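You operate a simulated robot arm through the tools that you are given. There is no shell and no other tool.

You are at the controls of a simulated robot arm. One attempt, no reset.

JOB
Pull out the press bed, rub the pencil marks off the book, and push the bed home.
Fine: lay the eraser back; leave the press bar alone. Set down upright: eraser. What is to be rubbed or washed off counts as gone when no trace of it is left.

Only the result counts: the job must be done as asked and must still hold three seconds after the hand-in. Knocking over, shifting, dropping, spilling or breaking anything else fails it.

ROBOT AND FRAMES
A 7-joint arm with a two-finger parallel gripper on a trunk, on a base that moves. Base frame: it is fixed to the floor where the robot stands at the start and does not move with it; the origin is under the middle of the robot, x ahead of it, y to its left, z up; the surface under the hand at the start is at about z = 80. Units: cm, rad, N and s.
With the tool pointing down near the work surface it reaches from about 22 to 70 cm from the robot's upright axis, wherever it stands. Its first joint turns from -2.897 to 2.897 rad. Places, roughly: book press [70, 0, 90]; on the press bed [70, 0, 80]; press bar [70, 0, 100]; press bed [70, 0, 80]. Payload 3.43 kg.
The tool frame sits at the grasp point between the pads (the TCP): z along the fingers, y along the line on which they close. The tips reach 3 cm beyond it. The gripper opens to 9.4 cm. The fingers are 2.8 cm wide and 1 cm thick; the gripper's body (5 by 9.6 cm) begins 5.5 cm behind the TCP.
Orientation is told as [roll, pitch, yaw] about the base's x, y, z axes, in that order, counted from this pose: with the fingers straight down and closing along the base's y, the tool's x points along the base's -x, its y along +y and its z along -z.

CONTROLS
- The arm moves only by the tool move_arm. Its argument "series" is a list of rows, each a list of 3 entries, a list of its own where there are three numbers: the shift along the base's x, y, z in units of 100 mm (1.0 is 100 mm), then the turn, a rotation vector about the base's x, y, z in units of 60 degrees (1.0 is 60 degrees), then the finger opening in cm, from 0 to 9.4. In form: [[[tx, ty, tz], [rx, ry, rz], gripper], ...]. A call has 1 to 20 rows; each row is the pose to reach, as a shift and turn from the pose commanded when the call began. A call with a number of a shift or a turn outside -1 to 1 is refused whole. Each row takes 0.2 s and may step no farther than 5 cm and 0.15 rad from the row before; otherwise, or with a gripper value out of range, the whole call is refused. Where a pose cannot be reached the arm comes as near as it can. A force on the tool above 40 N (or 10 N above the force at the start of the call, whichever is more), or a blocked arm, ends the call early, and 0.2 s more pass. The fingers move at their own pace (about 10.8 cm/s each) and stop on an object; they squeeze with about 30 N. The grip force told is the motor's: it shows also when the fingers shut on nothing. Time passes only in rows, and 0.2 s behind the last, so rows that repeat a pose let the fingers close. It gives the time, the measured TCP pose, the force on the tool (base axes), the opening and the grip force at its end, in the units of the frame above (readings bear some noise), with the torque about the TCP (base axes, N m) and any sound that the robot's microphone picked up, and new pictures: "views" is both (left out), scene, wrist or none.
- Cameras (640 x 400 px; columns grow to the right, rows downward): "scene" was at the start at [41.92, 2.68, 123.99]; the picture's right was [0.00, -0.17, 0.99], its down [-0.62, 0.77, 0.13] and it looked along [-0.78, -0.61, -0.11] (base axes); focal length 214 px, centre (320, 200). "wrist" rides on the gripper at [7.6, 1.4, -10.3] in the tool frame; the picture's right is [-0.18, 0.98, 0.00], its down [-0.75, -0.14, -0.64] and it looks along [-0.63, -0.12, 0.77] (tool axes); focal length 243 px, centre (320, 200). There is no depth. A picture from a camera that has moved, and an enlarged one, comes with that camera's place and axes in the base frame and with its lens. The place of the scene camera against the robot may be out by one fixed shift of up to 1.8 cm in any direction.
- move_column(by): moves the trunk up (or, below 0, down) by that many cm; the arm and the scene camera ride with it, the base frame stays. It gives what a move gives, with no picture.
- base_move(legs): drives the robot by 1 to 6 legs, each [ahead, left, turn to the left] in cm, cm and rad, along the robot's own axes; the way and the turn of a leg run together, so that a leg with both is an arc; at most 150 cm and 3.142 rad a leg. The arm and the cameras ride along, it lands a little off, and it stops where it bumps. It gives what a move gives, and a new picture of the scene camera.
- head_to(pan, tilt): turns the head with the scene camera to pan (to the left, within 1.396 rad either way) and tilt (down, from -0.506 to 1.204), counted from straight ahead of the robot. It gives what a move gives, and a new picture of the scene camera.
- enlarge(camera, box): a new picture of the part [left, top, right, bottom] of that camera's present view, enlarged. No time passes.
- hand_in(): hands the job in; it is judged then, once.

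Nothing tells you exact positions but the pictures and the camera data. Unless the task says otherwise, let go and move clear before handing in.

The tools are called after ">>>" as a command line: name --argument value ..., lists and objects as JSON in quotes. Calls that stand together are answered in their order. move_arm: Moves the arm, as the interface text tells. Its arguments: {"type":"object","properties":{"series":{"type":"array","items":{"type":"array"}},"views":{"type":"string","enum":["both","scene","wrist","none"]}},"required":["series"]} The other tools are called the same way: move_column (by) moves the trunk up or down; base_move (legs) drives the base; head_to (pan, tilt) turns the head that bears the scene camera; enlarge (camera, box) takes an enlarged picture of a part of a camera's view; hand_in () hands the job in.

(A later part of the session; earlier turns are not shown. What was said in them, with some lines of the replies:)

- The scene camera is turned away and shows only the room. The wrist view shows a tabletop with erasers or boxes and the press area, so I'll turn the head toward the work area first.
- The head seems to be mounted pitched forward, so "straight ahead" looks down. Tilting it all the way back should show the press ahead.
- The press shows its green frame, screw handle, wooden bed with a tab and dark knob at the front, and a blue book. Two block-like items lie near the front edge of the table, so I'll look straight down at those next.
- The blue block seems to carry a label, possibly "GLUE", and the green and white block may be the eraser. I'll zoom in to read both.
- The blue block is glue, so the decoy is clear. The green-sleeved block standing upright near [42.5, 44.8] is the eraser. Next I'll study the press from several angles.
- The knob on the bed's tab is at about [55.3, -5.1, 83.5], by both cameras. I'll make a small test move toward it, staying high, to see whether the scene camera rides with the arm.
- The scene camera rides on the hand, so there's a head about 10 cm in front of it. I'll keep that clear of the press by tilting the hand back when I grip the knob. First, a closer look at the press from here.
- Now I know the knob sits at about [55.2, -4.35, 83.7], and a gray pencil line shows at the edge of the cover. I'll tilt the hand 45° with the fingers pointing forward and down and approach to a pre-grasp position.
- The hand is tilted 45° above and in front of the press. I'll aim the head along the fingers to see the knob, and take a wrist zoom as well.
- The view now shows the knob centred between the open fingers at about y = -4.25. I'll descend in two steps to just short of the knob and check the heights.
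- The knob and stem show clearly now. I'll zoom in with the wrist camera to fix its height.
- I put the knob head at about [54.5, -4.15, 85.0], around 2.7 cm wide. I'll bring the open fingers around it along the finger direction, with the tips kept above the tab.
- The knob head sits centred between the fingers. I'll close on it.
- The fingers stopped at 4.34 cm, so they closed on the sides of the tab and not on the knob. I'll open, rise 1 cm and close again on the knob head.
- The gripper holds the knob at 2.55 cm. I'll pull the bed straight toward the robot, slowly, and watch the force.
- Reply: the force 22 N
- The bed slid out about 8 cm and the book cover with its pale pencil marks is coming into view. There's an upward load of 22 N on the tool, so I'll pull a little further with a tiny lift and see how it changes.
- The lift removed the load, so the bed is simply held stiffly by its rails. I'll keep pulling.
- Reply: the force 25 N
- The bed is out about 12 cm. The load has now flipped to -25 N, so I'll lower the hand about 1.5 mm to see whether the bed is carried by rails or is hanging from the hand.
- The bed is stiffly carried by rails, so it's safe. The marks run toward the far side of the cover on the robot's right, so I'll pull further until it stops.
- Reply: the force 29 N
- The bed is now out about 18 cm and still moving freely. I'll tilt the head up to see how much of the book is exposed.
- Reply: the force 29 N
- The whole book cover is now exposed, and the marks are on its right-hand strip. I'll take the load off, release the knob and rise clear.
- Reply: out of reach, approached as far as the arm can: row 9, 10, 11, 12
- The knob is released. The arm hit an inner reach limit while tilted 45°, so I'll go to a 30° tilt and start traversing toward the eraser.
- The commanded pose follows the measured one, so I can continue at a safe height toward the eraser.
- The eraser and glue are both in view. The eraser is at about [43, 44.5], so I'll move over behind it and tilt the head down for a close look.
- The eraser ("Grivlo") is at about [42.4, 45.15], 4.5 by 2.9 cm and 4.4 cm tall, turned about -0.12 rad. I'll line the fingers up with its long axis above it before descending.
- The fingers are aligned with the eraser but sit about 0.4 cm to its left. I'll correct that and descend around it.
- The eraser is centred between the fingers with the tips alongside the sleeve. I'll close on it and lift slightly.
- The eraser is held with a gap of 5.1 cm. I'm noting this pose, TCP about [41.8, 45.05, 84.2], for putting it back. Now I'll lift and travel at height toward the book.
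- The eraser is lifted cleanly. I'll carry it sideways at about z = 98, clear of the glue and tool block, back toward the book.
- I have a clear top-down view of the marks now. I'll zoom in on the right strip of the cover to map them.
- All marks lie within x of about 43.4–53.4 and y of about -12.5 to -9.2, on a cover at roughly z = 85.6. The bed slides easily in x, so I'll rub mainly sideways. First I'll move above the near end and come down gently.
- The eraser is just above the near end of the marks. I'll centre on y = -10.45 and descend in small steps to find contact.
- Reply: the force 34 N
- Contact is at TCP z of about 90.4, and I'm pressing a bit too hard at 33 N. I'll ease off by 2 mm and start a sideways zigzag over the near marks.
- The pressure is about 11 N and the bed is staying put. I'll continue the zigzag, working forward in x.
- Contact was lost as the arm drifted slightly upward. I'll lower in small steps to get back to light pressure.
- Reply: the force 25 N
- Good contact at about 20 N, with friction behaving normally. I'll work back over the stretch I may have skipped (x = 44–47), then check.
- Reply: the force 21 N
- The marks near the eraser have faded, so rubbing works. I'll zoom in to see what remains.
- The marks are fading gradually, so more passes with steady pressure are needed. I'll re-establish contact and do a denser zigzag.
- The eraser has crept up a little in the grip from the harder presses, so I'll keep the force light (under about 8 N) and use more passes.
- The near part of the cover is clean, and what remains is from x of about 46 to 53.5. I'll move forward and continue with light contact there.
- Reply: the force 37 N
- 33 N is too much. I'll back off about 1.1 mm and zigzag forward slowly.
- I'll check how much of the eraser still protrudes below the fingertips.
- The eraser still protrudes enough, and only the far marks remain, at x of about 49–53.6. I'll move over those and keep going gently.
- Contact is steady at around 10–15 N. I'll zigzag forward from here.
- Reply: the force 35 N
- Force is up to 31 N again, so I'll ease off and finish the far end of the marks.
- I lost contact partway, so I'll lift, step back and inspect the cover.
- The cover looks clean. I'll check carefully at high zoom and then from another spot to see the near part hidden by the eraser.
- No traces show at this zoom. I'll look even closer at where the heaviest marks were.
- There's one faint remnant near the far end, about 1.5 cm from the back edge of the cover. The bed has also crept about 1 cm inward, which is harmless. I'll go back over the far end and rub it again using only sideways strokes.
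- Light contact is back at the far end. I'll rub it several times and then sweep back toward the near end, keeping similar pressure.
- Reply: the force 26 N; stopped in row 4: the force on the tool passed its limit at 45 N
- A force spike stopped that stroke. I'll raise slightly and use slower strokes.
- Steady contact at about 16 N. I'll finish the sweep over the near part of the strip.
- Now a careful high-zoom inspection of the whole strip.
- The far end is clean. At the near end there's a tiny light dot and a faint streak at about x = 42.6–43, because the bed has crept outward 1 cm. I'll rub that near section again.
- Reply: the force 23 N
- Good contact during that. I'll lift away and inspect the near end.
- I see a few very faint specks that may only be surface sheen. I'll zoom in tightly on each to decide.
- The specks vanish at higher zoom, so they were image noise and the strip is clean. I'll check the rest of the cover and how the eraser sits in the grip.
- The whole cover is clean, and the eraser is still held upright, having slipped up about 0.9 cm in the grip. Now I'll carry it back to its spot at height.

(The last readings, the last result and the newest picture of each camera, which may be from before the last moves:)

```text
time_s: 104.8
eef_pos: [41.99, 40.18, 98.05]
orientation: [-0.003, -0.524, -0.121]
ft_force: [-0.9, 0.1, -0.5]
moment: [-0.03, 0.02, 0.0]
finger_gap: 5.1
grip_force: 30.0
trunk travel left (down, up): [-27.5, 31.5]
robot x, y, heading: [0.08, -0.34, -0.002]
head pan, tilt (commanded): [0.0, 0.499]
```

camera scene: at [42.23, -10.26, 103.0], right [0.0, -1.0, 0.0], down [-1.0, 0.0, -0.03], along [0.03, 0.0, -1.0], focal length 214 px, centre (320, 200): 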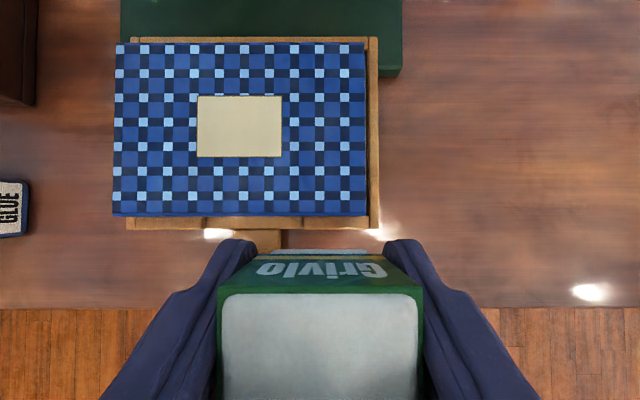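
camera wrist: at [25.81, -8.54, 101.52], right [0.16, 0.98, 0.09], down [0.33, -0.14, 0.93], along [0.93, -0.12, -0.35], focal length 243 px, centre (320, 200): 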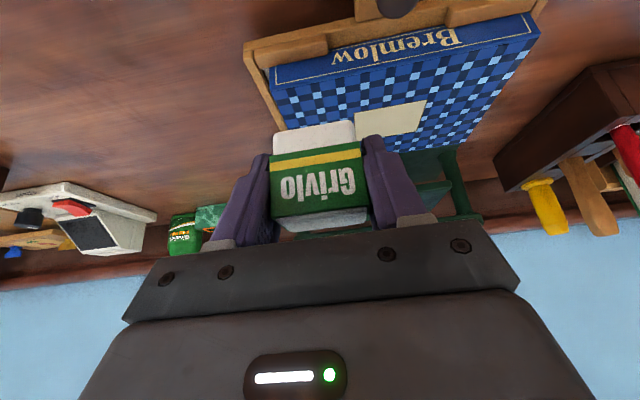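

>>> move_arm --series '[[[-0.01, 0.25, 0], [0.002, 0, 0], 3.5], [[-0.02, 0.48, 0], [0.002, 0, 0], 3.5], [[-0.02, 0.488, -0.3], [0.002, 0, 0], 3.5], [[-0.02, 0.488, -0.6], [0.002, 0, 0], 3.5], [[-0.02, 0.488, -0.9], [0.002, 0, 0], 3.5], [[-0.02, 0.488, -1.0], [0.002, 0, 0], 3.5], [[-0.02, 0.488, -1.0], [0.002, 0, 0], 3.5]]' --views "both"

```text
time_s: 106.4
eef_pos: [41.87, 44.92, 88.03]
orientation: [0.002, -0.524, -0.123]
ft_force: [0.0, 0.1, -0.7]
moment: [0.05, 0.0, 0.0]
finger_gap: 5.07
grip_force: 30.0
trunk travel left (down, up): [-27.5, 31.5]
robot x, y, heading: [0.07, 0.11, 0.002]
head pan, tilt (commanded): [0.0, 0.499]
camera scene: at [46.51, 44.3, 94.47], right [-0.12, -0.99, 0.0], down [-0.99, 0.12, -0.03], along [0.03, 0.0, -1.0], focal length 214 px, centre (320, 200)
camera wrist: at [30.37, 47.84, 93.0], right [0.28, 0.96, 0.09], down [0.31, -0.18, 0.93], along [0.91, -0.23, -0.35], focal length 243 px, centre (320, 200)
```

scene: 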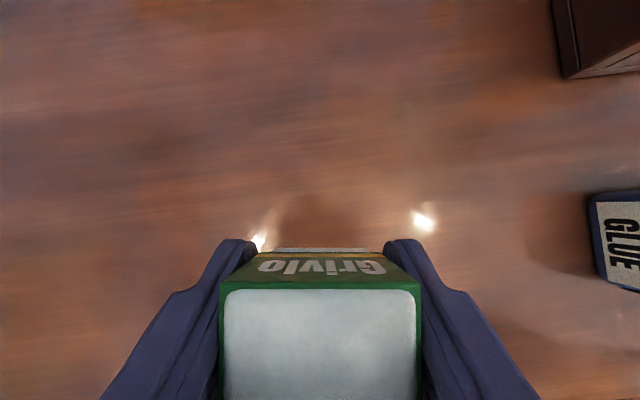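
wrist: 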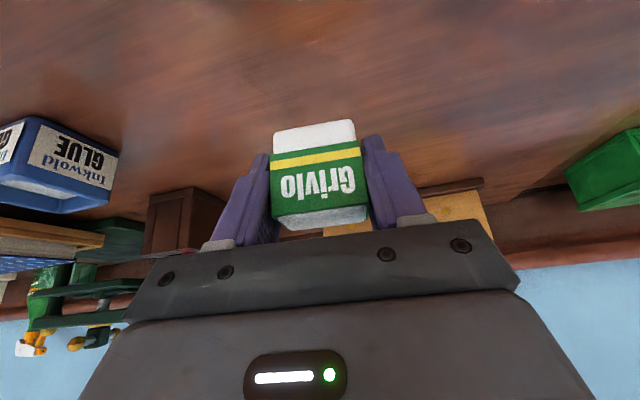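

I'm above the original spot. Now a slow descent, and I'll stop at the first light contact.

>>> move_arm --series '[[[-0.01, 0.008, -0.1], [0, 0, 0], 3.5], [[-0.015, 0.008, -0.2], [0, 0, 0], 3.5], [[-0.015, 0.008, -0.3], [0, 0, 0], 3.5], [[-0.015, 0.008, -0.37], [0, 0, 0], 3.5], [[-0.015, 0.008, -0.41], [0, 0, 0], 3.5], [[-0.015, 0.008, -0.42], [0, 0, 0], 3.5]]' --views "none"

>>> move_arm --series '[[[0, 0, -0.01], [0, 0, 0], 3.5], [[0, 0, -0.02], [0, 0, 0], 3.5]]' --views "none"

```text
time_s: 107.8
eef_pos: [41.66, 45.17, 83.85]
orientation: [0.001, -0.525, -0.123]
ft_force: [0.0, 0.0, -1.0]
moment: [-0.01, 0.01, -0.02]
finger_gap: 5.09
grip_force: 30.0
trunk travel left (down, up): [-27.5, 31.5]
robot x, y, heading: [0.14, 0.17, -0.007]
head pan, tilt (commanded): [0.0, 0.499]
```

```text
time_s: 108.4
eef_pos: [41.61, 45.18, 83.59]
orientation: [0.001, -0.526, -0.122]
ft_force: [-0.1, 0.8, -0.5]
moment: [0.02, 0.05, -0.02]
finger_gap: 5.08
grip_force: 29.6
trunk travel left (down, up): [-27.5, 31.5]
robot x, y, heading: [-0.24, 0.13, -0.002]
head pan, tilt (commanded): [0.0, 0.499]
```

>>> move_arm --series '[[[0, 0, -0.008], [0, 0, 0], 3.5], [[0, 0, -0.016], [0, 0, 0], 3.5]]' --views "none"

>>> move_arm --series '[[[0, 0, -0.006], [0, 0, 0], 3.5], [[0, 0, -0.01], [0, 0, 0], 3.5]]' --views "both"

```text
time_s: 109.0
eef_pos: [41.72, 45.31, 83.38]
orientation: [0.001, -0.525, -0.122]
ft_force: [-0.6, -0.3, -2.0]
moment: [-0.01, -0.02, 0.01]
finger_gap: 5.09
grip_force: 30.2
trunk travel left (down, up): [-27.5, 31.5]
robot x, y, heading: [-0.04, 0.17, -0.0]
head pan, tilt (commanded): [0.0, 0.499]
```

```text
time_s: 109.6
eef_pos: [41.75, 45.13, 83.43]
orientation: [0.001, -0.527, -0.121]
ft_force: [0.5, -0.5, 8.5]
moment: [-0.17, 0.02, -0.01]
finger_gap: 5.08
grip_force: 29.8
trunk travel left (down, up): [-27.5, 31.5]
robot x, y, heading: [0.11, 0.4, -0.004]
head pan, tilt (commanded): [0.0, 0.499]
camera scene: at [46.45, 44.45, 89.9], right [-0.12, -0.99, 0.0], down [-0.99, 0.12, -0.03], along [0.03, 0.0, -1.0], focal length 214 px, centre (320, 200)
camera wrist: at [30.32, 47.99, 88.41], right [0.28, 0.96, 0.09], down [0.31, -0.18, 0.93], along [0.91, -0.23, -0.35], focal length 243 px, centre (320, 200)
```

scene: 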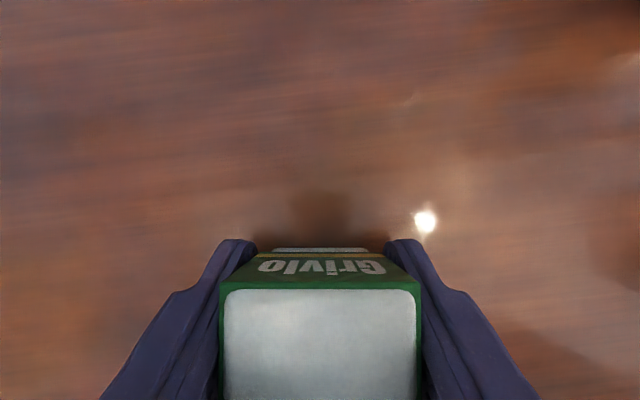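
wrist: 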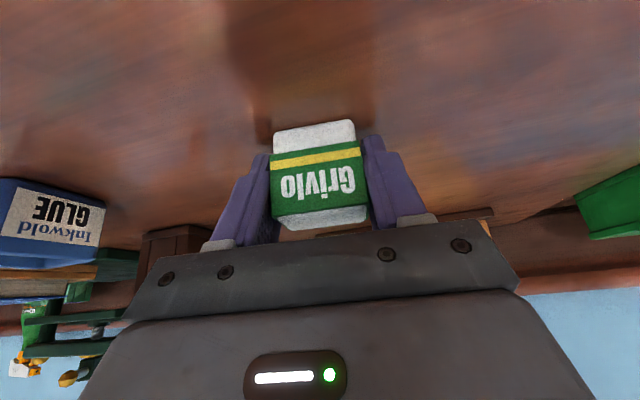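

First contact is 8.5 N at TCP z of about 83.4, so the eraser is on the table. I'll open the fingers gradually, then lift straight up.

>>> move_arm --series '[[[0, 0, 0.002], [0, 0, 0], 4.9], [[0, 0, 0.002], [0, 0, 0], 5.2], [[0, 0, 0.002], [0, 0, 0], 5.5], [[0, 0, 0.002], [0, 0, 0], 6.2], [[0, 0, 0.002], [0, 0, 0], 7.2], [[0, 0, 0.002], [0, 0, 0], 8.0], [[0, 0, 0.002], [0, 0, 0], 8.0]]' --views "both"

```text
time_s: 111.2
eef_pos: [41.66, 45.24, 83.32]
orientation: [-0.002, -0.526, -0.122]
ft_force: [-0.4, 0.5, -0.7]
moment: [-0.01, 0.0, -0.03]
finger_gap: 8.02
grip_force: 0.1
trunk travel left (down, up): [-27.5, 31.5]
robot x, y, heading: [0.32, -0.2, -0.001]
head pan, tilt (commanded): [0.0, 0.499]
camera scene: at [46.37, 44.41, 89.81], right [-0.12, -0.99, 0.0], down [-0.99, 0.12, -0.03], along [0.03, 0.0, -1.0], focal length 214 px, centre (320, 200)
camera wrist: at [30.24, 47.96, 88.34], right [0.28, 0.96, 0.09], down [0.31, -0.18, 0.93], along [0.91, -0.23, -0.35], focal length 243 px, centre (320, 200)
```

scene: 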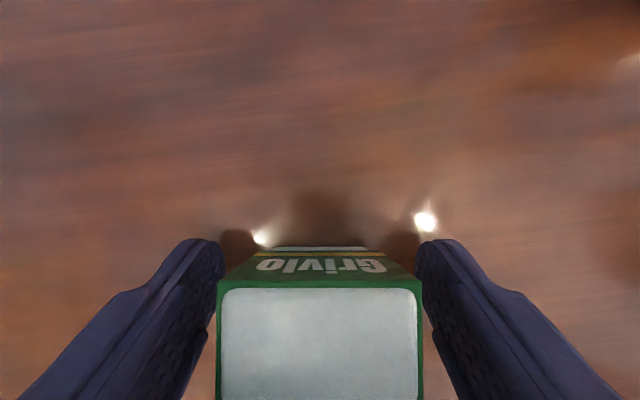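
wrist: 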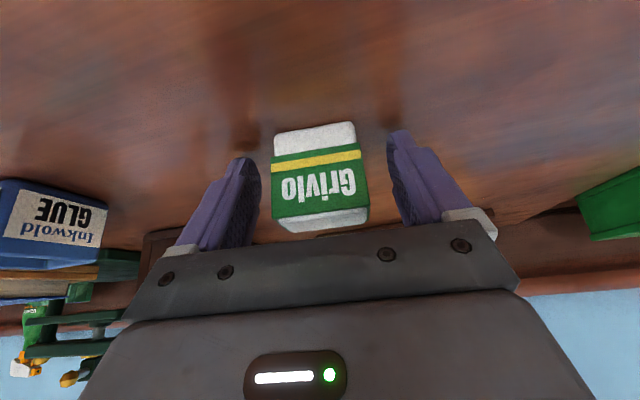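

The eraser is released and standing. I'll lift straight up slowly and check its place and posture.

>>> move_arm --series '[[[0, 0, 0.1], [0, 0, 0], 8], [[0, 0, 0.25], [0, 0, 0], 8], [[0, 0, 0.45], [0, 0, 0], 8], [[0, 0, 0.7], [0, 0, 0], 8], [[-0.15, 0, 1.0], [0, 0, 0], 8], [[-0.2, 0, 1.0], [0, 0, 0], 8]]' --views "both"

```text
time_s: 112.6
eef_pos: [39.75, 45.21, 93.4]
orientation: [0.003, -0.528, -0.124]
ft_force: [0.2, 0.7, 0.0]
moment: [0.02, 0.02, 0.01]
finger_gap: 7.99
grip_force: 0.1
trunk travel left (down, up): [-27.5, 31.5]
robot x, y, heading: [0.02, 0.04, -0.002]
head pan, tilt (commanded): [0.0, 0.499]
camera scene: at [44.57, 44.41, 99.91], right [-0.12, -0.99, 0.0], down [-0.99, 0.12, -0.03], along [0.03, 0.0, -1.0], focal length 214 px, centre (320, 200)
camera wrist: at [28.43, 47.95, 98.44], right [0.28, 0.96, 0.09], down [0.31, -0.18, 0.93], along [0.91, -0.23, -0.35], focal length 243 px, centre (320, 200)
```

scene: 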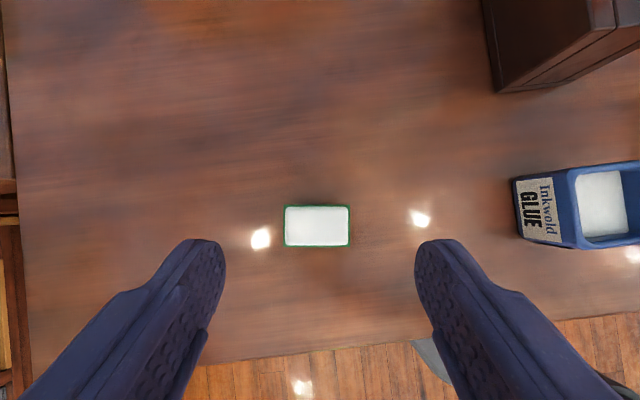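
wrist: 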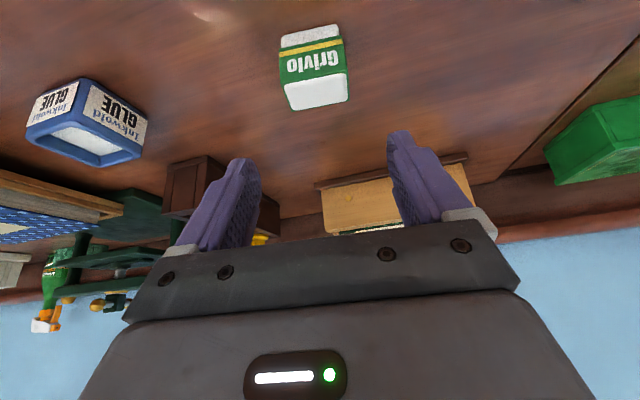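

The eraser is back upright at its spot, about [42.5, 45.05]. Next is pushing the bed home. I'll raise the trunk 10 cm so the arm can reach the pulled-out knob with a 45° tilt, and travel back.

>>> move_column --by 10

>>> move_arm --series '[[[0, -0.3, 0], [0, 0, 0.04], 6], [[0, -0.65, 0], [0, 0, 0.08], 6], [[0, -1.0, 0], [0, 0, 0.115], 6]]' --views "none"

>>> move_arm --series '[[[0, -0.35, 0], [0, 0, 0], 6], [[0, -0.7, 0], [0, 0, 0], 6], [[0, -1.0, 0], [0, 0, 0], 6]]' --views "none"

>>> move_arm --series '[[[0, -0.35, 0], [0, 0, 0], 6], [[0, -0.7, 0], [0, 0, 0], 6], [[0, -1.0, 0], [0, 0, 0], 6]]' --views "none"

>>> move_arm --series '[[[0, -0.35, 0], [0, 0, 0], 6], [[0, -0.7, 0], [0, 0, 0], 6], [[0, -1.0, 0], [0, 0, 0], 6]]' --views "none"

```text
time_s: 113.9
eef_pos: [39.95, 45.07, 103.31]
orientation: [0.001, -0.524, -0.123]
ft_force: [-0.5, -0.7, -0.3]
moment: [0.0, -0.01, 0.01]
finger_gap: 8.0
grip_force: 0.1
trunk travel left (down, up): [-37.5, 21.5]
robot x, y, heading: [0.09, 0.24, 0.004]
head pan, tilt (commanded): [0.0, 0.499]
```

```text
time_s: 114.7
eef_pos: [40.02, 35.06, 103.43]
orientation: [0.002, -0.527, -0.004]
ft_force: [0.7, -0.7, 0.4]
moment: [0.05, 0.03, -0.02]
finger_gap: 6.01
grip_force: 0.0
trunk travel left (down, up): [-37.5, 21.5]
robot x, y, heading: [-0.14, 0.0, -0.001]
head pan, tilt (commanded): [0.0, 0.499]
```

```text
time_s: 115.5
eef_pos: [40.28, 24.99, 103.45]
orientation: [0.002, -0.526, -0.002]
ft_force: [-0.4, 0.0, 0.4]
moment: [0.01, -0.03, -0.01]
finger_gap: 5.99
grip_force: 0.1
trunk travel left (down, up): [-37.5, 21.5]
robot x, y, heading: [-0.31, 0.07, -0.002]
head pan, tilt (commanded): [0.0, 0.499]
```

```text
time_s: 116.3
eef_pos: [40.09, 15.19, 103.37]
orientation: [0.001, -0.527, -0.003]
ft_force: [0.2, 0.1, -0.1]
moment: [0.01, -0.02, 0.0]
finger_gap: 5.98
grip_force: 0.1
trunk travel left (down, up): [-37.5, 21.5]
robot x, y, heading: [0.04, -0.28, 0.002]
head pan, tilt (commanded): [0.0, 0.499]
```

```text
time_s: 117.1
eef_pos: [39.89, 4.95, 103.28]
orientation: [0.002, -0.526, -0.003]
ft_force: [-0.5, -0.5, 0.3]
moment: [0.05, 0.0, 0.01]
finger_gap: 5.99
grip_force: 0.1
trunk travel left (down, up): [-37.5, 21.5]
robot x, y, heading: [0.17, 0.26, -0.002]
head pan, tilt (commanded): [0.0, 0.499]
```

Now I'll rotate to a 45° tilt and move to above and behind the knob.

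>>> move_arm --series '[[[-0.1, -0.2, 0], [-0.001, -0.05, 0.003], 6], [[-0.25, -0.4, -0.1], [-0.001, -0.12, 0.003], 6], [[-0.4, -0.6, -0.2], [-0.001, -0.18, 0.003], 6], [[-0.55, -0.8, -0.25], [-0.001, -0.25, 0.003], 6], [[-0.7, -0.9, -0.3], [-0.001, -0.25, 0.003], 6], [[-0.7, -0.9, -0.3], [-0.001, -0.25, 0.003], 6]]' --views "both"

```text
time_s: 118.5
eef_pos: [33.14, -3.87, 99.86]
orientation: [0.002, -0.788, 0.001]
ft_force: [-0.7, 0.2, -0.4]
moment: [0.0, 0.02, 0.01]
finger_gap: 6.01
grip_force: 0.1
out of reach, approached as far as the arm can: row 5, 6
trunk travel left (down, up): [-37.5, 21.5]
robot x, y, heading: [0.3, -0.19, 0.0]
head pan, tilt (commanded): [0.0, 0.499]
camera scene: at [35.99, -4.27, 107.1], right [0.0, -1.0, 0.0], down [-0.96, 0.0, -0.28], along [0.28, 0.0, -0.96], focal length 214 px, centre (320, 200)
camera wrist: at [20.48, -2.61, 101.72], right [0.13, 0.98, 0.13], down [0.08, -0.14, 0.99], along [0.99, -0.12, -0.09], focal length 243 px, centre (320, 200)
```

scene: 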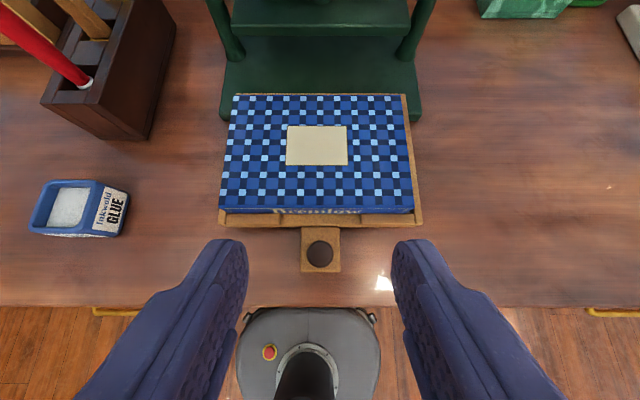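
wrist: 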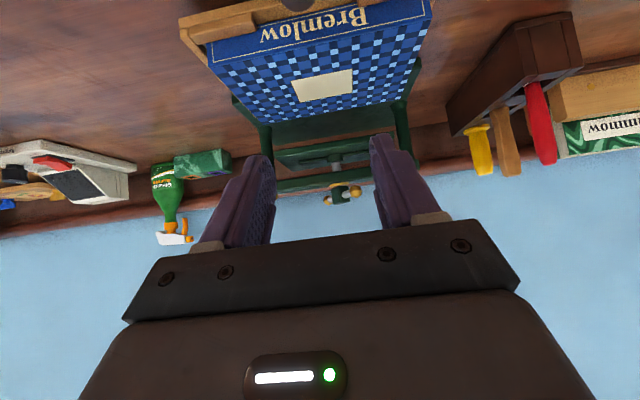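

The knob is visible at x of about 36, y of about -4. I'll descend toward it with the fingers open and look again.

>>> move_arm --series '[[[0.03, -0.01, -0.2], [0, 0, 0], 6], [[0.06, -0.015, -0.4], [0, 0, 0], 6], [[0.08, -0.015, -0.6], [0, 0, 0], 6], [[0.08, -0.015, -0.75], [0, 0, 0], 6], [[0.08, -0.015, -0.75], [0, 0, 0], 6]]' --views "both"

```text
time_s: 119.7
eef_pos: [35.18, -4.3, 93.06]
orientation: [-0.007, -0.818, 0.006]
ft_force: [-0.3, -0.3, 0.1]
moment: [0.03, 0.0, -0.03]
finger_gap: 6.01
grip_force: 0.2
trunk travel left (down, up): [-37.5, 21.5]
robot x, y, heading: [0.25, -0.31, 0.002]
head pan, tilt (commanded): [0.0, 0.499]
camera scene: at [37.96, -4.52, 100.34], right [0.0, -1.0, 0.0], down [-0.95, 0.0, -0.31], along [0.31, 0.0, -0.95], focal length 214 px, centre (320, 200)
camera wrist: at [22.62, -2.89, 94.52], right [0.12, 0.98, 0.13], down [0.05, -0.14, 0.99], along [0.99, -0.12, -0.06], focal length 243 px, centre (320, 200)
```

scene: 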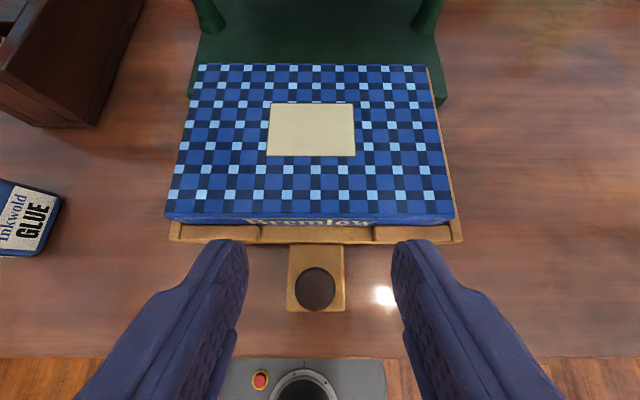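
wrist: 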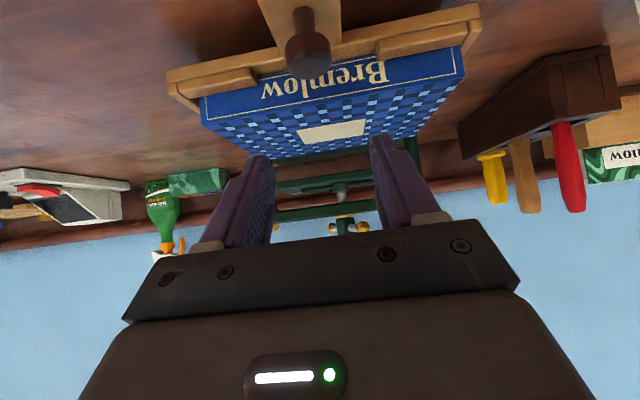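

The arm is folded tightly here and hasn't quite settled. I'll hold still for a moment to see where it ends up.

>>> move_arm --series '[[[0, 0, 0], [0, 0, 0], 6], [[0, 0, 0], [0, 0, 0], 6], [[0, 0, 0], [0, 0, 0], 6]]' --views "none"

```text
time_s: 120.5
eef_pos: [35.35, -4.14, 92.99]
orientation: [-0.006, -0.819, 0.007]
ft_force: [1.1, 0.3, 0.4]
moment: [0.02, 0.0, -0.05]
finger_gap: 5.99
grip_force: 0.1
trunk travel left (down, up): [-37.5, 21.5]
robot x, y, heading: [0.05, 0.12, -0.001]
head pan, tilt (commanded): [0.0, 0.499]
```

The arm is at a joint limit with this much tilt so close in. I'll lift a little and use a 30° tilt for this first part of the push.

>>> move_arm --series '[[[-0.02, 0, 0.1], [0.002, 0.09, -0.002], 6], [[-0.05, 0, 0.2], [0.004, 0.18, -0.004], 6], [[-0.1, 0.01, 0.2], [0.006, 0.28, -0.006], 6], [[-0.13, 0.01, 0.1], [0.006, 0.28, -0.006], 6], [[-0.13, 0.01, 0.1], [0.006, 0.28, -0.006], 6]]' --views "both"

```text
time_s: 121.7
eef_pos: [32.64, -4.03, 93.41]
orientation: [0.006, -0.495, -0.008]
ft_force: [0.3, -0.4, -0.3]
moment: [0.02, 0.02, 0.0]
finger_gap: 6.0
grip_force: 0.0
trunk travel left (down, up): [-37.5, 21.5]
robot x, y, heading: [0.12, -0.31, 0.003]
head pan, tilt (commanded): [0.0, 0.499]
camera scene: at [37.66, -4.31, 99.78], right [-0.01, -1.0, -0.01], down [-1.0, 0.01, 0.01], along [-0.01, 0.01, -1.0], focal length 214 px, centre (320, 200)
camera wrist: at [21.21, -2.53, 98.81], right [0.17, 0.98, 0.09], down [0.36, -0.15, 0.92], along [0.92, -0.12, -0.38], focal length 243 px, centre (320, 200)
```

scene: 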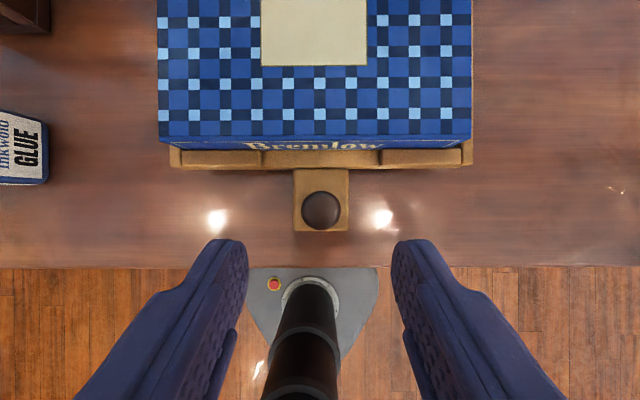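
wrist: 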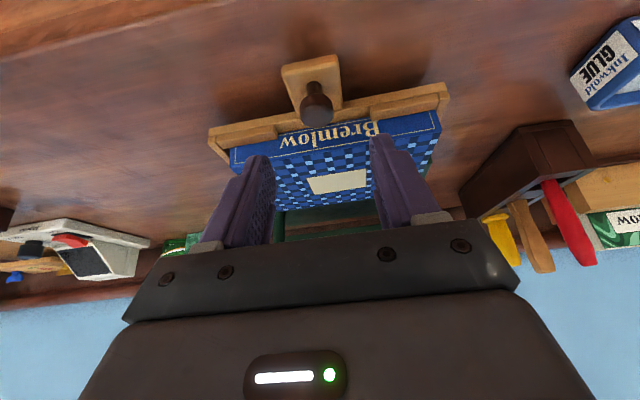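

With the 30° tilt the arm tracks properly. The knob head is at about [35.8, -4.05, 85.5], so I'll lower the open fingers around it.

>>> move_arm --series '[[[0.05, 0, -0.1], [0, 0, 0.004], 6], [[0.1, 0, -0.25], [0, 0, 0.006], 6], [[0.15, 0, -0.4], [0, 0, 0.007], 6], [[0.2, 0, -0.52], [0, 0, 0.007], 6], [[0.21, 0, -0.6], [0, 0, 0.007], 6], [[0.21, 0, -0.6], [0, 0, 0.007], 6]]' --views "both"

```text
time_s: 123.1
eef_pos: [34.79, -4.01, 87.5]
orientation: [0.005, -0.493, -0.001]
ft_force: [0.2, 1.1, 0.4]
moment: [0.01, 0.03, 0.0]
finger_gap: 6.0
grip_force: 0.1
trunk travel left (down, up): [-37.5, 21.5]
robot x, y, heading: [-0.03, 0.5, 0.0]
head pan, tilt (commanded): [0.0, 0.499]
camera scene: at [39.67, -4.31, 93.95], right [0.0, -1.0, -0.01], down [-1.0, 0.0, 0.01], along [-0.01, 0.01, -1.0], focal length 214 px, centre (320, 200)
camera wrist: at [23.21, -2.64, 92.97], right [0.16, 0.98, 0.09], down [0.36, -0.15, 0.92], along [0.92, -0.11, -0.38], focal length 243 px, centre (320, 200)
```

scene: 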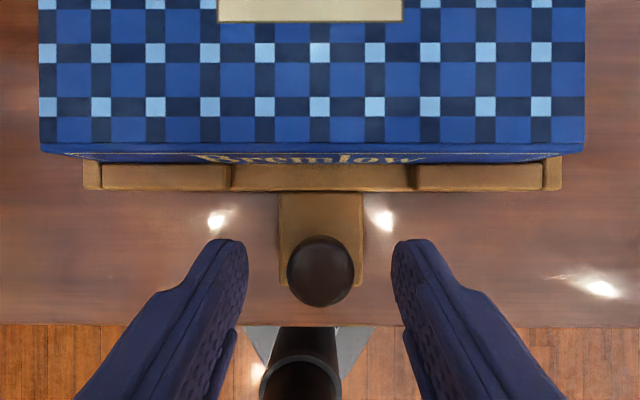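
wrist: 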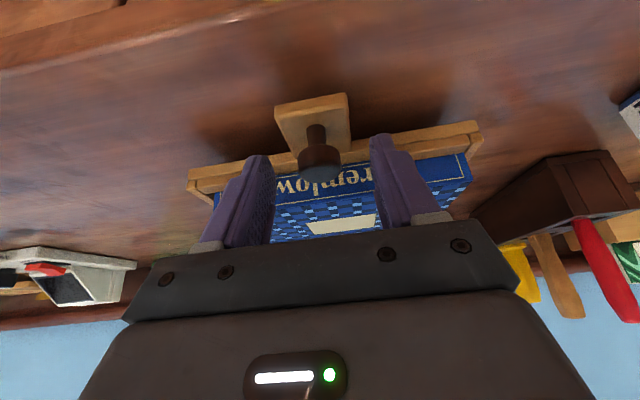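

The knob is between the fingertips. I'll close on it.

>>> move_arm --series '[[[0, 0, 0], [0, 0, 0], 4], [[0, 0, 0], [0, 0, 0], 2.5], [[0, 0, 0], [0, 0, 0], 1.0], [[0, 0, 0], [0, 0, 0], 1.0]]' --views "wrist"

```text
time_s: 124.1
eef_pos: [34.84, -3.96, 87.55]
orientation: [0.007, -0.496, -0.001]
ft_force: [0.1, -1.4, -1.3]
moment: [-0.02, 0.0, 0.01]
finger_gap: 2.56
grip_force: 44.8
trunk travel left (down, up): [-37.5, 21.5]
robot x, y, heading: [-0.33, -0.06, -0.004]
head pan, tilt (commanded): [0.0, 0.499]
camera wrist: at [23.21, -2.66, 92.98], right [0.16, 0.98, 0.09], down [0.36, -0.15, 0.92], along [0.92, -0.11, -0.38], focal length 243 px, centre (320, 200)
```

wrist: 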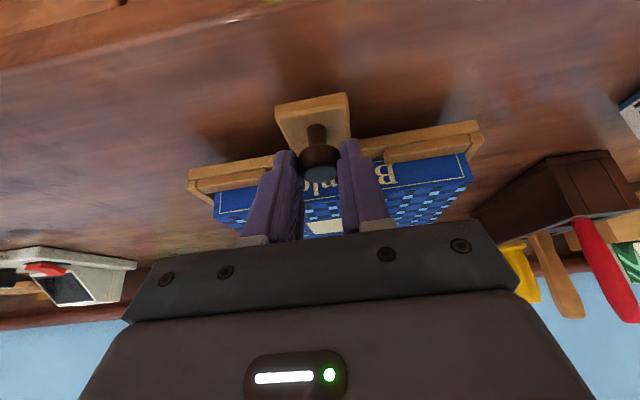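

The knob is gripped. I'll push the bed inward in stages, watching the force.

>>> move_arm --series '[[[0.1, 0, 0], [0, 0, 0], 1.0], [[0.2, 0, 0], [0, 0, 0], 1.0], [[0.3, 0, 0], [0, 0, 0], 1.0], [[0.4, 0, 0], [0, 0, 0], 1.0], [[0.4, 0, 0], [0, 0, 0], 1.0]]' --views "none"

>>> move_arm --series '[[[0.1, 0, 0], [0, 0, 0], 1.0], [[0.2, 0, 0], [0, 0, 0], 1.0], [[0.3, 0, 0], [0, 0, 0], 1.0], [[0.4, 0, 0], [0, 0, 0], 1.0], [[0.4, 0, 0], [0, 0, 0], 1.0]]' --views "none"

```text
time_s: 125.3
eef_pos: [38.87, -4.1, 87.5]
orientation: [0.007, -0.493, -0.004]
ft_force: [-1.9, -9.6, -20.9]
moment: [-0.28, -0.05, -0.15]
finger_gap: 2.53
grip_force: 45.0
trunk travel left (down, up): [-37.5, 21.5]
robot x, y, heading: [-0.04, -0.28, -0.0]
head pan, tilt (commanded): [0.0, 0.499]
```

```text
time_s: 126.5
eef_pos: [42.71, -3.98, 87.47]
orientation: [0.009, -0.496, -0.001]
ft_force: [-1.6, -2.7, -0.4]
moment: [0.1, 0.72, 0.05]
finger_gap: 2.55
grip_force: 44.4
trunk travel left (down, up): [-37.5, 21.5]
robot x, y, heading: [0.07, -0.12, -0.0]
head pan, tilt (commanded): [0.0, 0.499]
```

>>> move_arm --series '[[[0.1, 0, 0], [0, 0, 0], 1.0], [[0.2, 0, 0], [0, 0, 0], 1.0], [[0.3, 0, 0], [0, 0, 0], 1.0], [[0.4, 0, 0], [0, 0, 0], 1.0], [[0.4, 0, 0], [0, 0, 0], 1.0]]' --views "both"

```text
time_s: 127.7
eef_pos: [46.78, -4.04, 87.56]
orientation: [0.006, -0.495, -0.001]
ft_force: [-1.6, -3.6, -6.4]
moment: [-0.14, 0.4, -0.05]
finger_gap: 2.52
grip_force: 45.0
trunk travel left (down, up): [-37.5, 21.5]
robot x, y, heading: [0.0, 0.09, 0.001]
head pan, tilt (commanded): [0.0, 0.499]
camera scene: at [51.7, -4.33, 93.97], right [0.0, -1.0, -0.01], down [-1.0, 0.0, 0.01], along [-0.01, 0.01, -1.0], focal length 214 px, centre (320, 200)
camera wrist: at [35.24, -2.65, 93.0], right [0.16, 0.98, 0.09], down [0.36, -0.15, 0.92], along [0.92, -0.12, -0.38], focal length 243 px, centre (320, 200)
```

scene: 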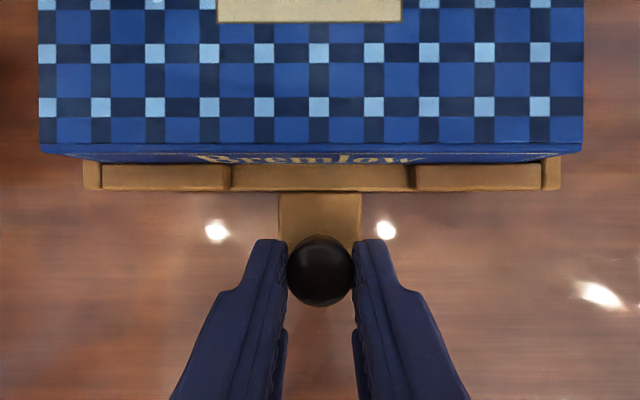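
wrist: 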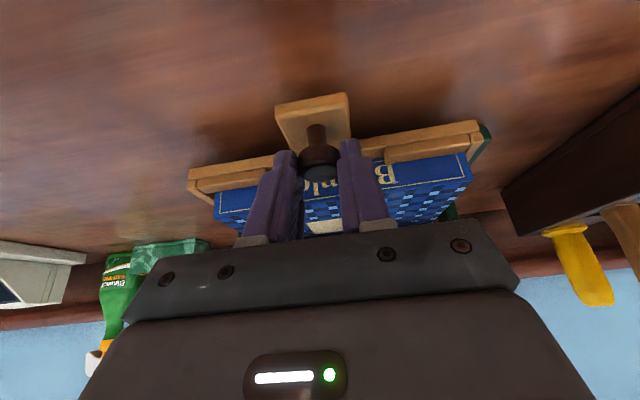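

The bed is moving in smoothly and the book sits just as before. I'll release, tilt to 45° to keep the head clear of the press, and re-grip for the final push.

>>> move_arm --series '[[[0, 0, 0], [0, 0, 0], 3], [[0, 0, 0], [0, 0, 0], 5], [[0, 0, 0], [0, 0, 0], 6], [[-0.05, 0, 0.15], [0, 0, 0], 6], [[-0.1, 0, 0.3], [-0.003, -0.09, 0], 6], [[-0.1, 0, 0.3], [-0.006, -0.18, 0], 6], [[-0.09, 0, 0.3], [-0.006, -0.277, 0], 6], [[-0.085, 0, 0.15], [-0.006, -0.277, 0], 6], [[-0.08, 0, 0.05], [-0.006, -0.277, 0], 6], [[-0.08, 0, 0.0], [-0.006, -0.277, 0], 6], [[-0.08, 0, 0.0], [-0.006, -0.277, 0], 6]]' --views "both"

```text
time_s: 130.1
eef_pos: [45.91, -4.01, 87.49]
orientation: [-0.002, -0.783, 0.005]
ft_force: [0.2, -0.5, 0.0]
moment: [0.01, -0.01, -0.01]
finger_gap: 5.99
grip_force: 0.1
trunk travel left (down, up): [-37.5, 21.5]
robot x, y, heading: [0.09, 0.03, 0.0]
head pan, tilt (commanded): [0.0, 0.499]
camera scene: at [48.87, -4.33, 94.76], right [0.0, -1.0, 0.0], down [-0.96, 0.0, -0.28], along [0.28, 0.0, -0.96], focal length 214 px, centre (320, 200)
camera wrist: at [33.34, -2.68, 89.43], right [0.13, 0.98, 0.13], down [0.08, -0.14, 0.99], along [0.99, -0.12, -0.1], focal length 243 px, centre (320, 200)
```

scene: 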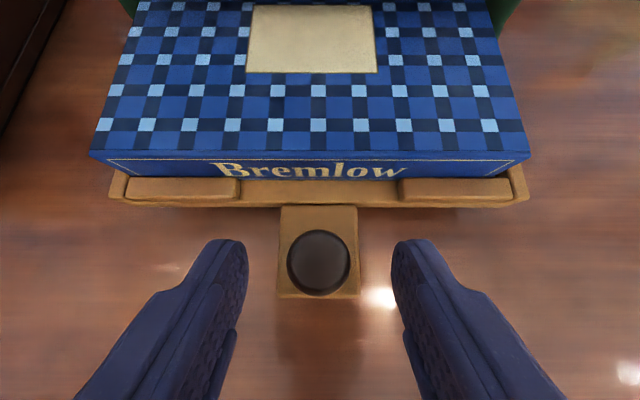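
wrist: 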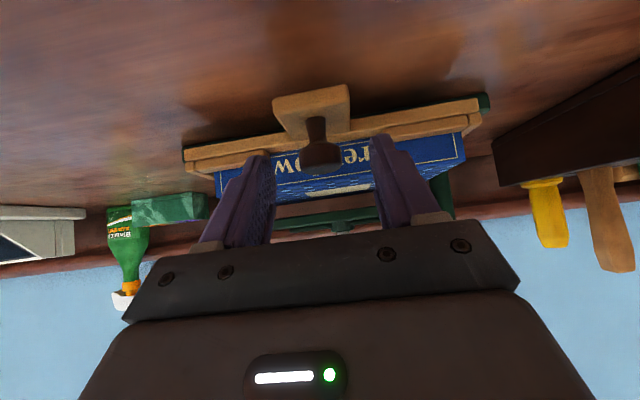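

The knob is between the fingertips at 45°. I'll move 0.5 cm further forward for a fuller grip, then close.

>>> move_arm --series '[[[0.03, 0, 0], [0, 0, 0], 6], [[0.06, 0, 0], [0, 0, 0], 5], [[0.06, 0, 0], [0, 0, 0], 3], [[0.06, 0, 0], [0, 0, 0], 1.0], [[0.06, 0, 0], [0, 0, 0], 1.0], [[0.06, 0, 0], [0, 0, 0], 1.0]]' --views "both"

```text
time_s: 131.5
eef_pos: [46.53, -4.02, 87.52]
orientation: [-0.003, -0.784, 0.005]
ft_force: [0.1, 0.0, 0.5]
moment: [0.01, -0.07, 0.01]
finger_gap: 2.54
grip_force: 45.1
trunk travel left (down, up): [-37.5, 21.5]
robot x, y, heading: [0.3, 0.27, 0.002]
head pan, tilt (commanded): [0.0, 0.499]
camera scene: at [49.44, -4.27, 94.74], right [0.0, -1.0, 0.0], down [-0.96, 0.0, -0.28], along [0.28, 0.0, -0.96], focal length 214 px, centre (320, 200)
camera wrist: at [33.92, -2.63, 89.4], right [0.13, 0.98, 0.13], down [0.08, -0.14, 0.99], along [0.99, -0.12, -0.1], focal length 243 px, centre (320, 200)
```

scene: 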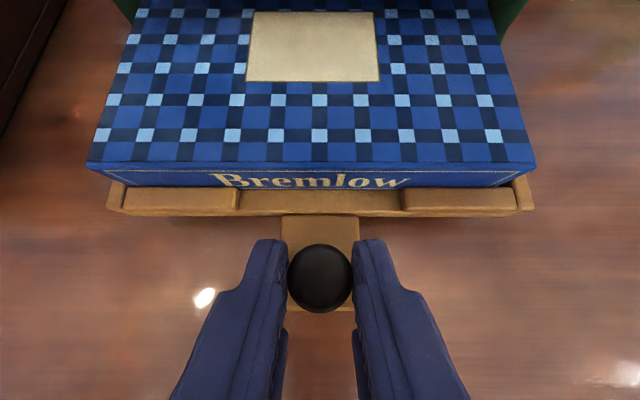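
wrist: 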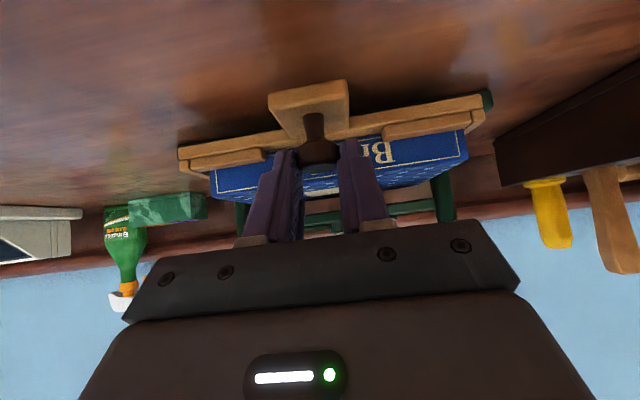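

The knob is gripped. I'll push in 4 cm now and then go carefully for the last bit.

>>> move_arm --series '[[[0.1, 0, 0], [0, 0, 0], 1.0], [[0.2, 0, 0], [0, 0, 0], 1.0], [[0.3, 0, 0], [0, 0, 0], 1.0], [[0.4, 0, 0], [0, 0, 0], 1.0], [[0.4, 0, 0], [0, 0, 0], 1.0]]' --views "both"

```text
time_s: 132.7
eef_pos: [50.3, -4.0, 87.54]
orientation: [-0.003, -0.784, 0.004]
ft_force: [-2.2, -3.5, 1.3]
moment: [-0.1, 0.89, -0.05]
finger_gap: 2.55
grip_force: 45.2
trunk travel left (down, up): [-37.5, 21.5]
robot x, y, heading: [0.08, 0.28, -0.002]
head pan, tilt (commanded): [0.0, 0.499]
camera scene: at [53.25, -4.27, 94.74], right [0.0, -1.0, 0.0], down [-0.96, 0.0, -0.28], along [0.28, 0.0, -0.96], focal length 214 px, centre (320, 200)
camera wrist: at [37.73, -2.62, 89.4], right [0.13, 0.98, 0.13], down [0.08, -0.14, 0.99], along [0.99, -0.12, -0.1], focal length 243 px, centre (320, 200)
```

scene: 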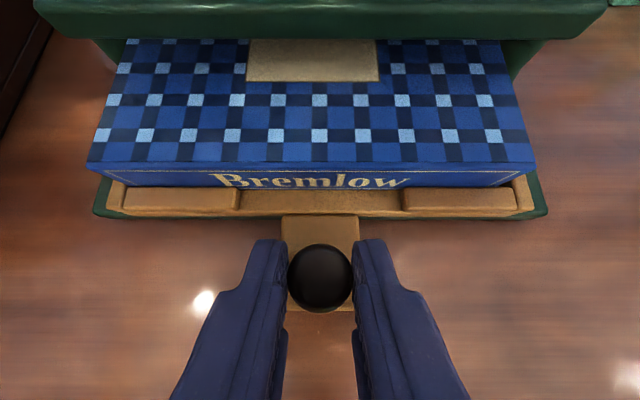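
wrist: 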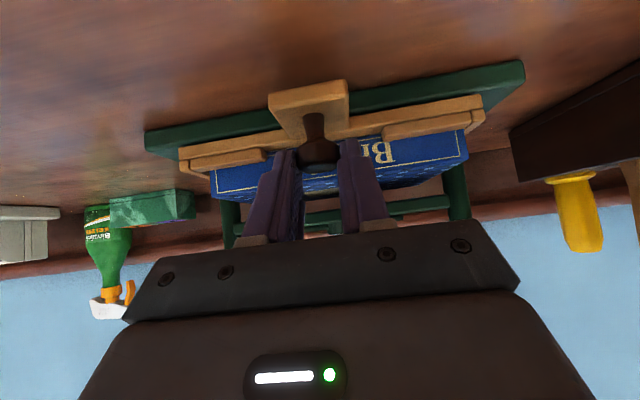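

The bed is about 3 cm from home. I'll push the rest gently in small steps while watching the x force.

>>> move_arm --series '[[[0.05, 0, 0], [0, 0, 0], 1.0], [[0.1, 0, 0], [0, 0, 0], 1.0], [[0.15, 0, 0], [0, 0, 0], 1.0], [[0.18, 0, 0], [0, 0, 0], 1.0], [[0.18, 0, 0], [0, 0, 0], 1.0]]' --views "scene"

>>> move_arm --series '[[[0.03, 0, 0], [0, 0, 0], 1.0], [[0.06, 0, 0], [0, 0, 0], 1.0], [[0.06, 0, 0], [0, 0, 0], 1.0]]' --views "scene"

```text
time_s: 133.9
eef_pos: [52.22, -3.95, 87.62]
orientation: [0.001, -0.783, 0.002]
ft_force: [-2.0, -3.4, -5.3]
moment: [-0.07, 0.09, -0.05]
finger_gap: 2.53
grip_force: 44.9
trunk travel left (down, up): [-37.5, 21.5]
robot x, y, heading: [-0.01, 0.24, -0.0]
head pan, tilt (commanded): [0.0, 0.499]
camera scene: at [55.19, -4.28, 94.74], right [0.0, -1.0, 0.0], down [-0.96, 0.0, -0.28], along [0.28, 0.0, -0.96], focal length 214 px, centre (320, 200)
```

scene: 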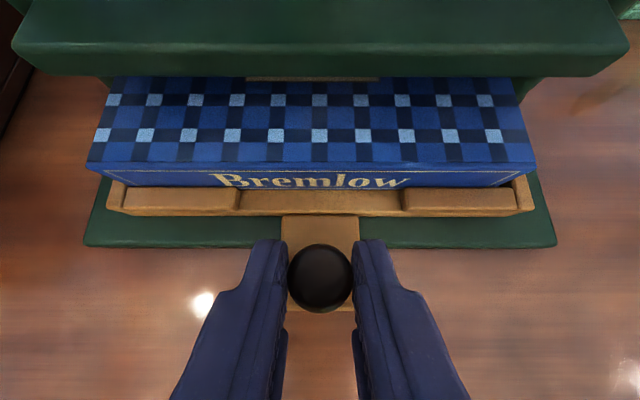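

```text
time_s: 134.7
eef_pos: [52.64, -4.05, 87.58]
orientation: [-0.002, -0.783, 0.001]
ft_force: [-13.0, -4.4, 0.8]
moment: [-0.17, 0.51, -0.06]
finger_gap: 2.5
grip_force: 44.8
trunk travel left (down, up): [-37.5, 21.5]
robot x, y, heading: [-0.2, -0.13, -0.004]
head pan, tilt (commanded): [0.0, 0.499]
camera scene: at [55.63, -4.27, 94.74], right [0.0, -1.0, 0.0], down [-0.96, 0.0, -0.28], along [0.28, 0.0, -0.96], focal length 214 px, centre (320, 200)
```

scene: 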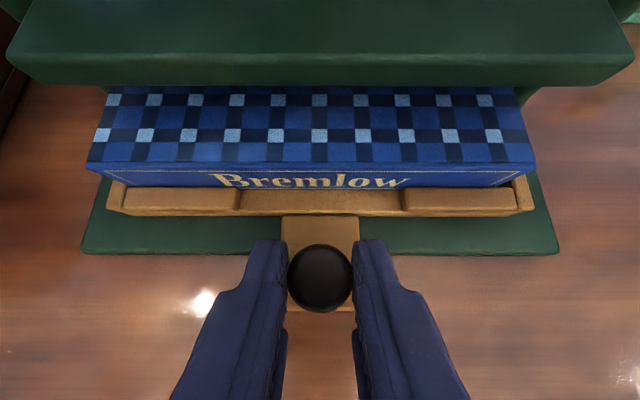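

The x force rose to -13 N and the bed-to-base spacing matches the first pictures, so the bed is against its stop. I'll release the knob and back away along the finger direction.

>>> move_arm --series '[[[0, 0, 0], [0, 0, 0], 2.6], [[0, 0, 0], [0, 0, 0], 4], [[0, 0, 0], [0, 0, 0], 6], [[0, 0, 0], [0, 0, 0], 6], [[-0.05, 0, 0.1], [0, 0, 0], 6], [[-0.15, 0, 0.25], [0, 0, 0], 6], [[-0.3, 0, 0.45], [0, 0, 0], 6], [[-0.45, 0, 0.7], [0, 0, 0], 6], [[-0.5, 0, 0.9], [0, 0, 0], 6], [[-0.5, 0, 0.9], [0, 0, 0], 6]]' --views "both"

```text
time_s: 136.9
eef_pos: [47.95, -4.09, 96.67]
orientation: [-0.002, -0.782, 0.003]
ft_force: [-0.1, -0.1, 0.8]
moment: [-0.03, 0.03, -0.02]
finger_gap: 6.0
grip_force: 0.1
trunk travel left (down, up): [-37.5, 21.5]
robot x, y, heading: [0.64, -0.04, 0.003]
head pan, tilt (commanded): [0.0, 0.499]
camera scene: at [50.85, -4.23, 103.79], right [0.0, -1.0, 0.0], down [-0.96, 0.0, -0.28], along [0.28, 0.0, -0.96], focal length 214 px, centre (320, 200)
camera wrist: at [35.32, -2.58, 98.46], right [0.13, 0.98, 0.13], down [0.08, -0.14, 0.99], along [0.99, -0.12, -0.1], focal length 243 px, centre (320, 200)
```

scene: 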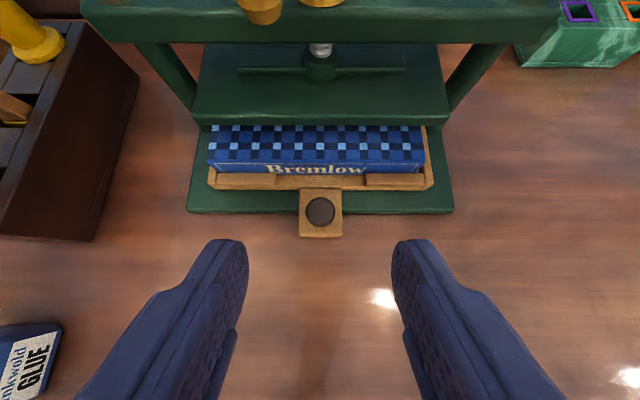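
wrist: 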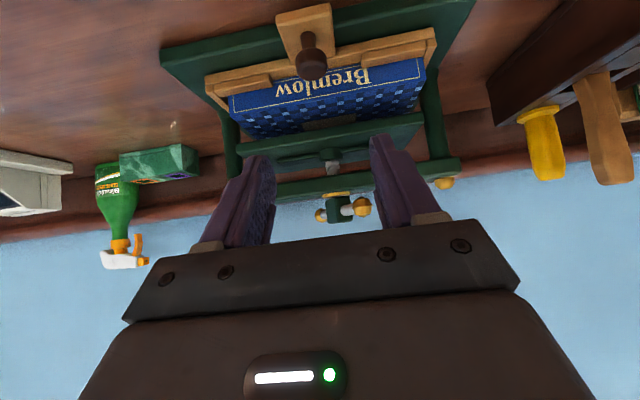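

The bed is home and the hand is clear. I'll zoom in to compare the bed and book with the initial view.

>>> enlarge --camera "scene" --box '[180, 90, 460, 250]'

>>> enlarge --camera "wrist" --box '[150, 0, 480, 200]'

```text
2.29 times, centred on (320, 170) of scene
camera zoom: at [50.85, -4.23, 103.79], right [0.0, -1.0, 0.0], down [-0.96, 0.0, -0.28], along [0.28, 0.0, -0.96], focal length 490 px, centre (320, 269)
```

zoom: 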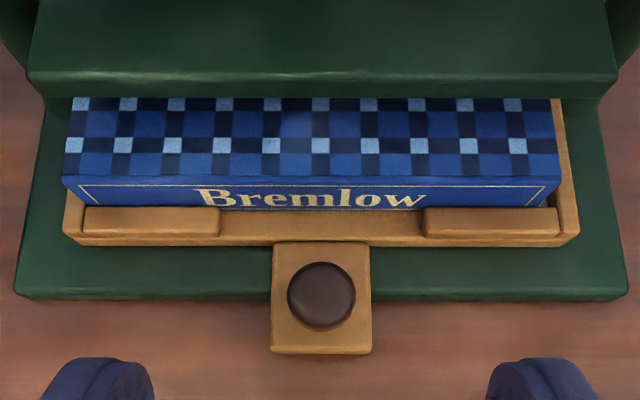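

```text
1.94 times, centred on (315, 100) of wrist
camera zoom: at [35.32, -2.58, 98.46], right [0.13, 0.98, 0.13], down [0.08, -0.14, 0.99], along [0.99, -0.12, -0.1], focal length 470 px, centre (330, 394)
```

zoom: 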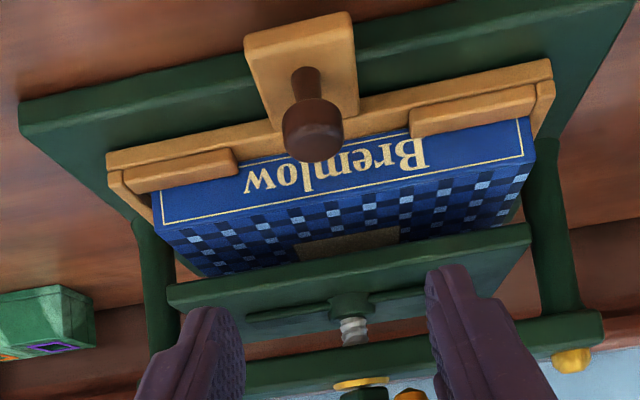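

Measured from the pictures, the bed's position relative to the base matches the start within about 0.05 cm, and the press hasn't moved. I'll pull the arm a bit further clear and take a last look toward the eraser.

>>> move_arm --series '[[[-0.1, 0, 0.2], [0, 0, 0], 6], [[-0.2, 0, 0.4], [0, 0, 0], 6], [[-0.3, 0, 0.6], [0, 0, 0], 6], [[-0.3, 0, 0.6], [0, 0, 0], 6]]' --views "none"

>>> head_to --pan 0.9 --tilt 0.3

```text
time_s: 137.9
eef_pos: [45.04, -4.05, 102.58]
orientation: [-0.002, -0.785, 0.003]
ft_force: [-0.4, 0.3, -0.9]
moment: [0.0, -0.05, 0.01]
finger_gap: 5.99
grip_force: 0.0
trunk travel left (down, up): [-37.5, 21.5]
robot x, y, heading: [-0.1, -0.01, 0.004]
head pan, tilt (commanded): [0.0, 0.499]
```

```text
time_s: 139.1
eef_pos: [44.95, -4.12, 102.67]
orientation: [-0.001, -0.784, 0.003]
ft_force: [-1.2, -0.1, -0.2]
moment: [0.01, -0.02, -0.03]
finger_gap: 5.97
grip_force: 0.1
trunk travel left (down, up): [-37.5, 21.5]
robot x, y, heading: [-0.05, 0.28, -0.007]
head pan, tilt (commanded): [0.901, 0.3]
camera scene: at [46.88, 3.01, 113.39], right [0.55, -0.62, -0.55], down [-0.81, -0.23, -0.54], along [0.21, 0.75, -0.63], focal length 214 px, centre (320, 200)
```

scene: 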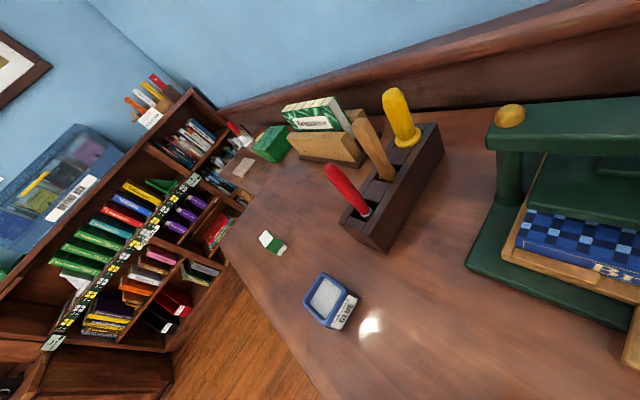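

The eraser stands upright at its place, the glue and tools are untouched, the bed is home, and the arm is clear. Everything is done, so I'm handing in.

>>> hand_in

```text
The job is handed in.
```

I pulled the press bed out, rubbed the pencil marks off the book cover, and pushed the bed back in against its stop. The job is handed in; I don't have the result of the judging.

- **Marks:** close-up pictures of the whole cover showed no trace left. A few faint specks vanished when I zoomed in further, so I took them for image noise.
- **Eraser:** it is back upright at its original spot, to within about 2 mm as measured from the pictures. I used the green "Grivlo" block; the blue one nearby is glue, and I left it alone.
- **Bed and press:** measured from the pictures, the bed sits within about 0.05 cm of where it started, and the press did not move. I did not touch the press bar.
- **Book:** the rubbing slid the book within the bed by about 0.4 cm to the left, and it now sits against the front blocks. I left it there, because correcting it would have meant pulling the bed out again.

The trunk is 10 cm higher than at the start. The arm is clear of the press, with the fingers open.
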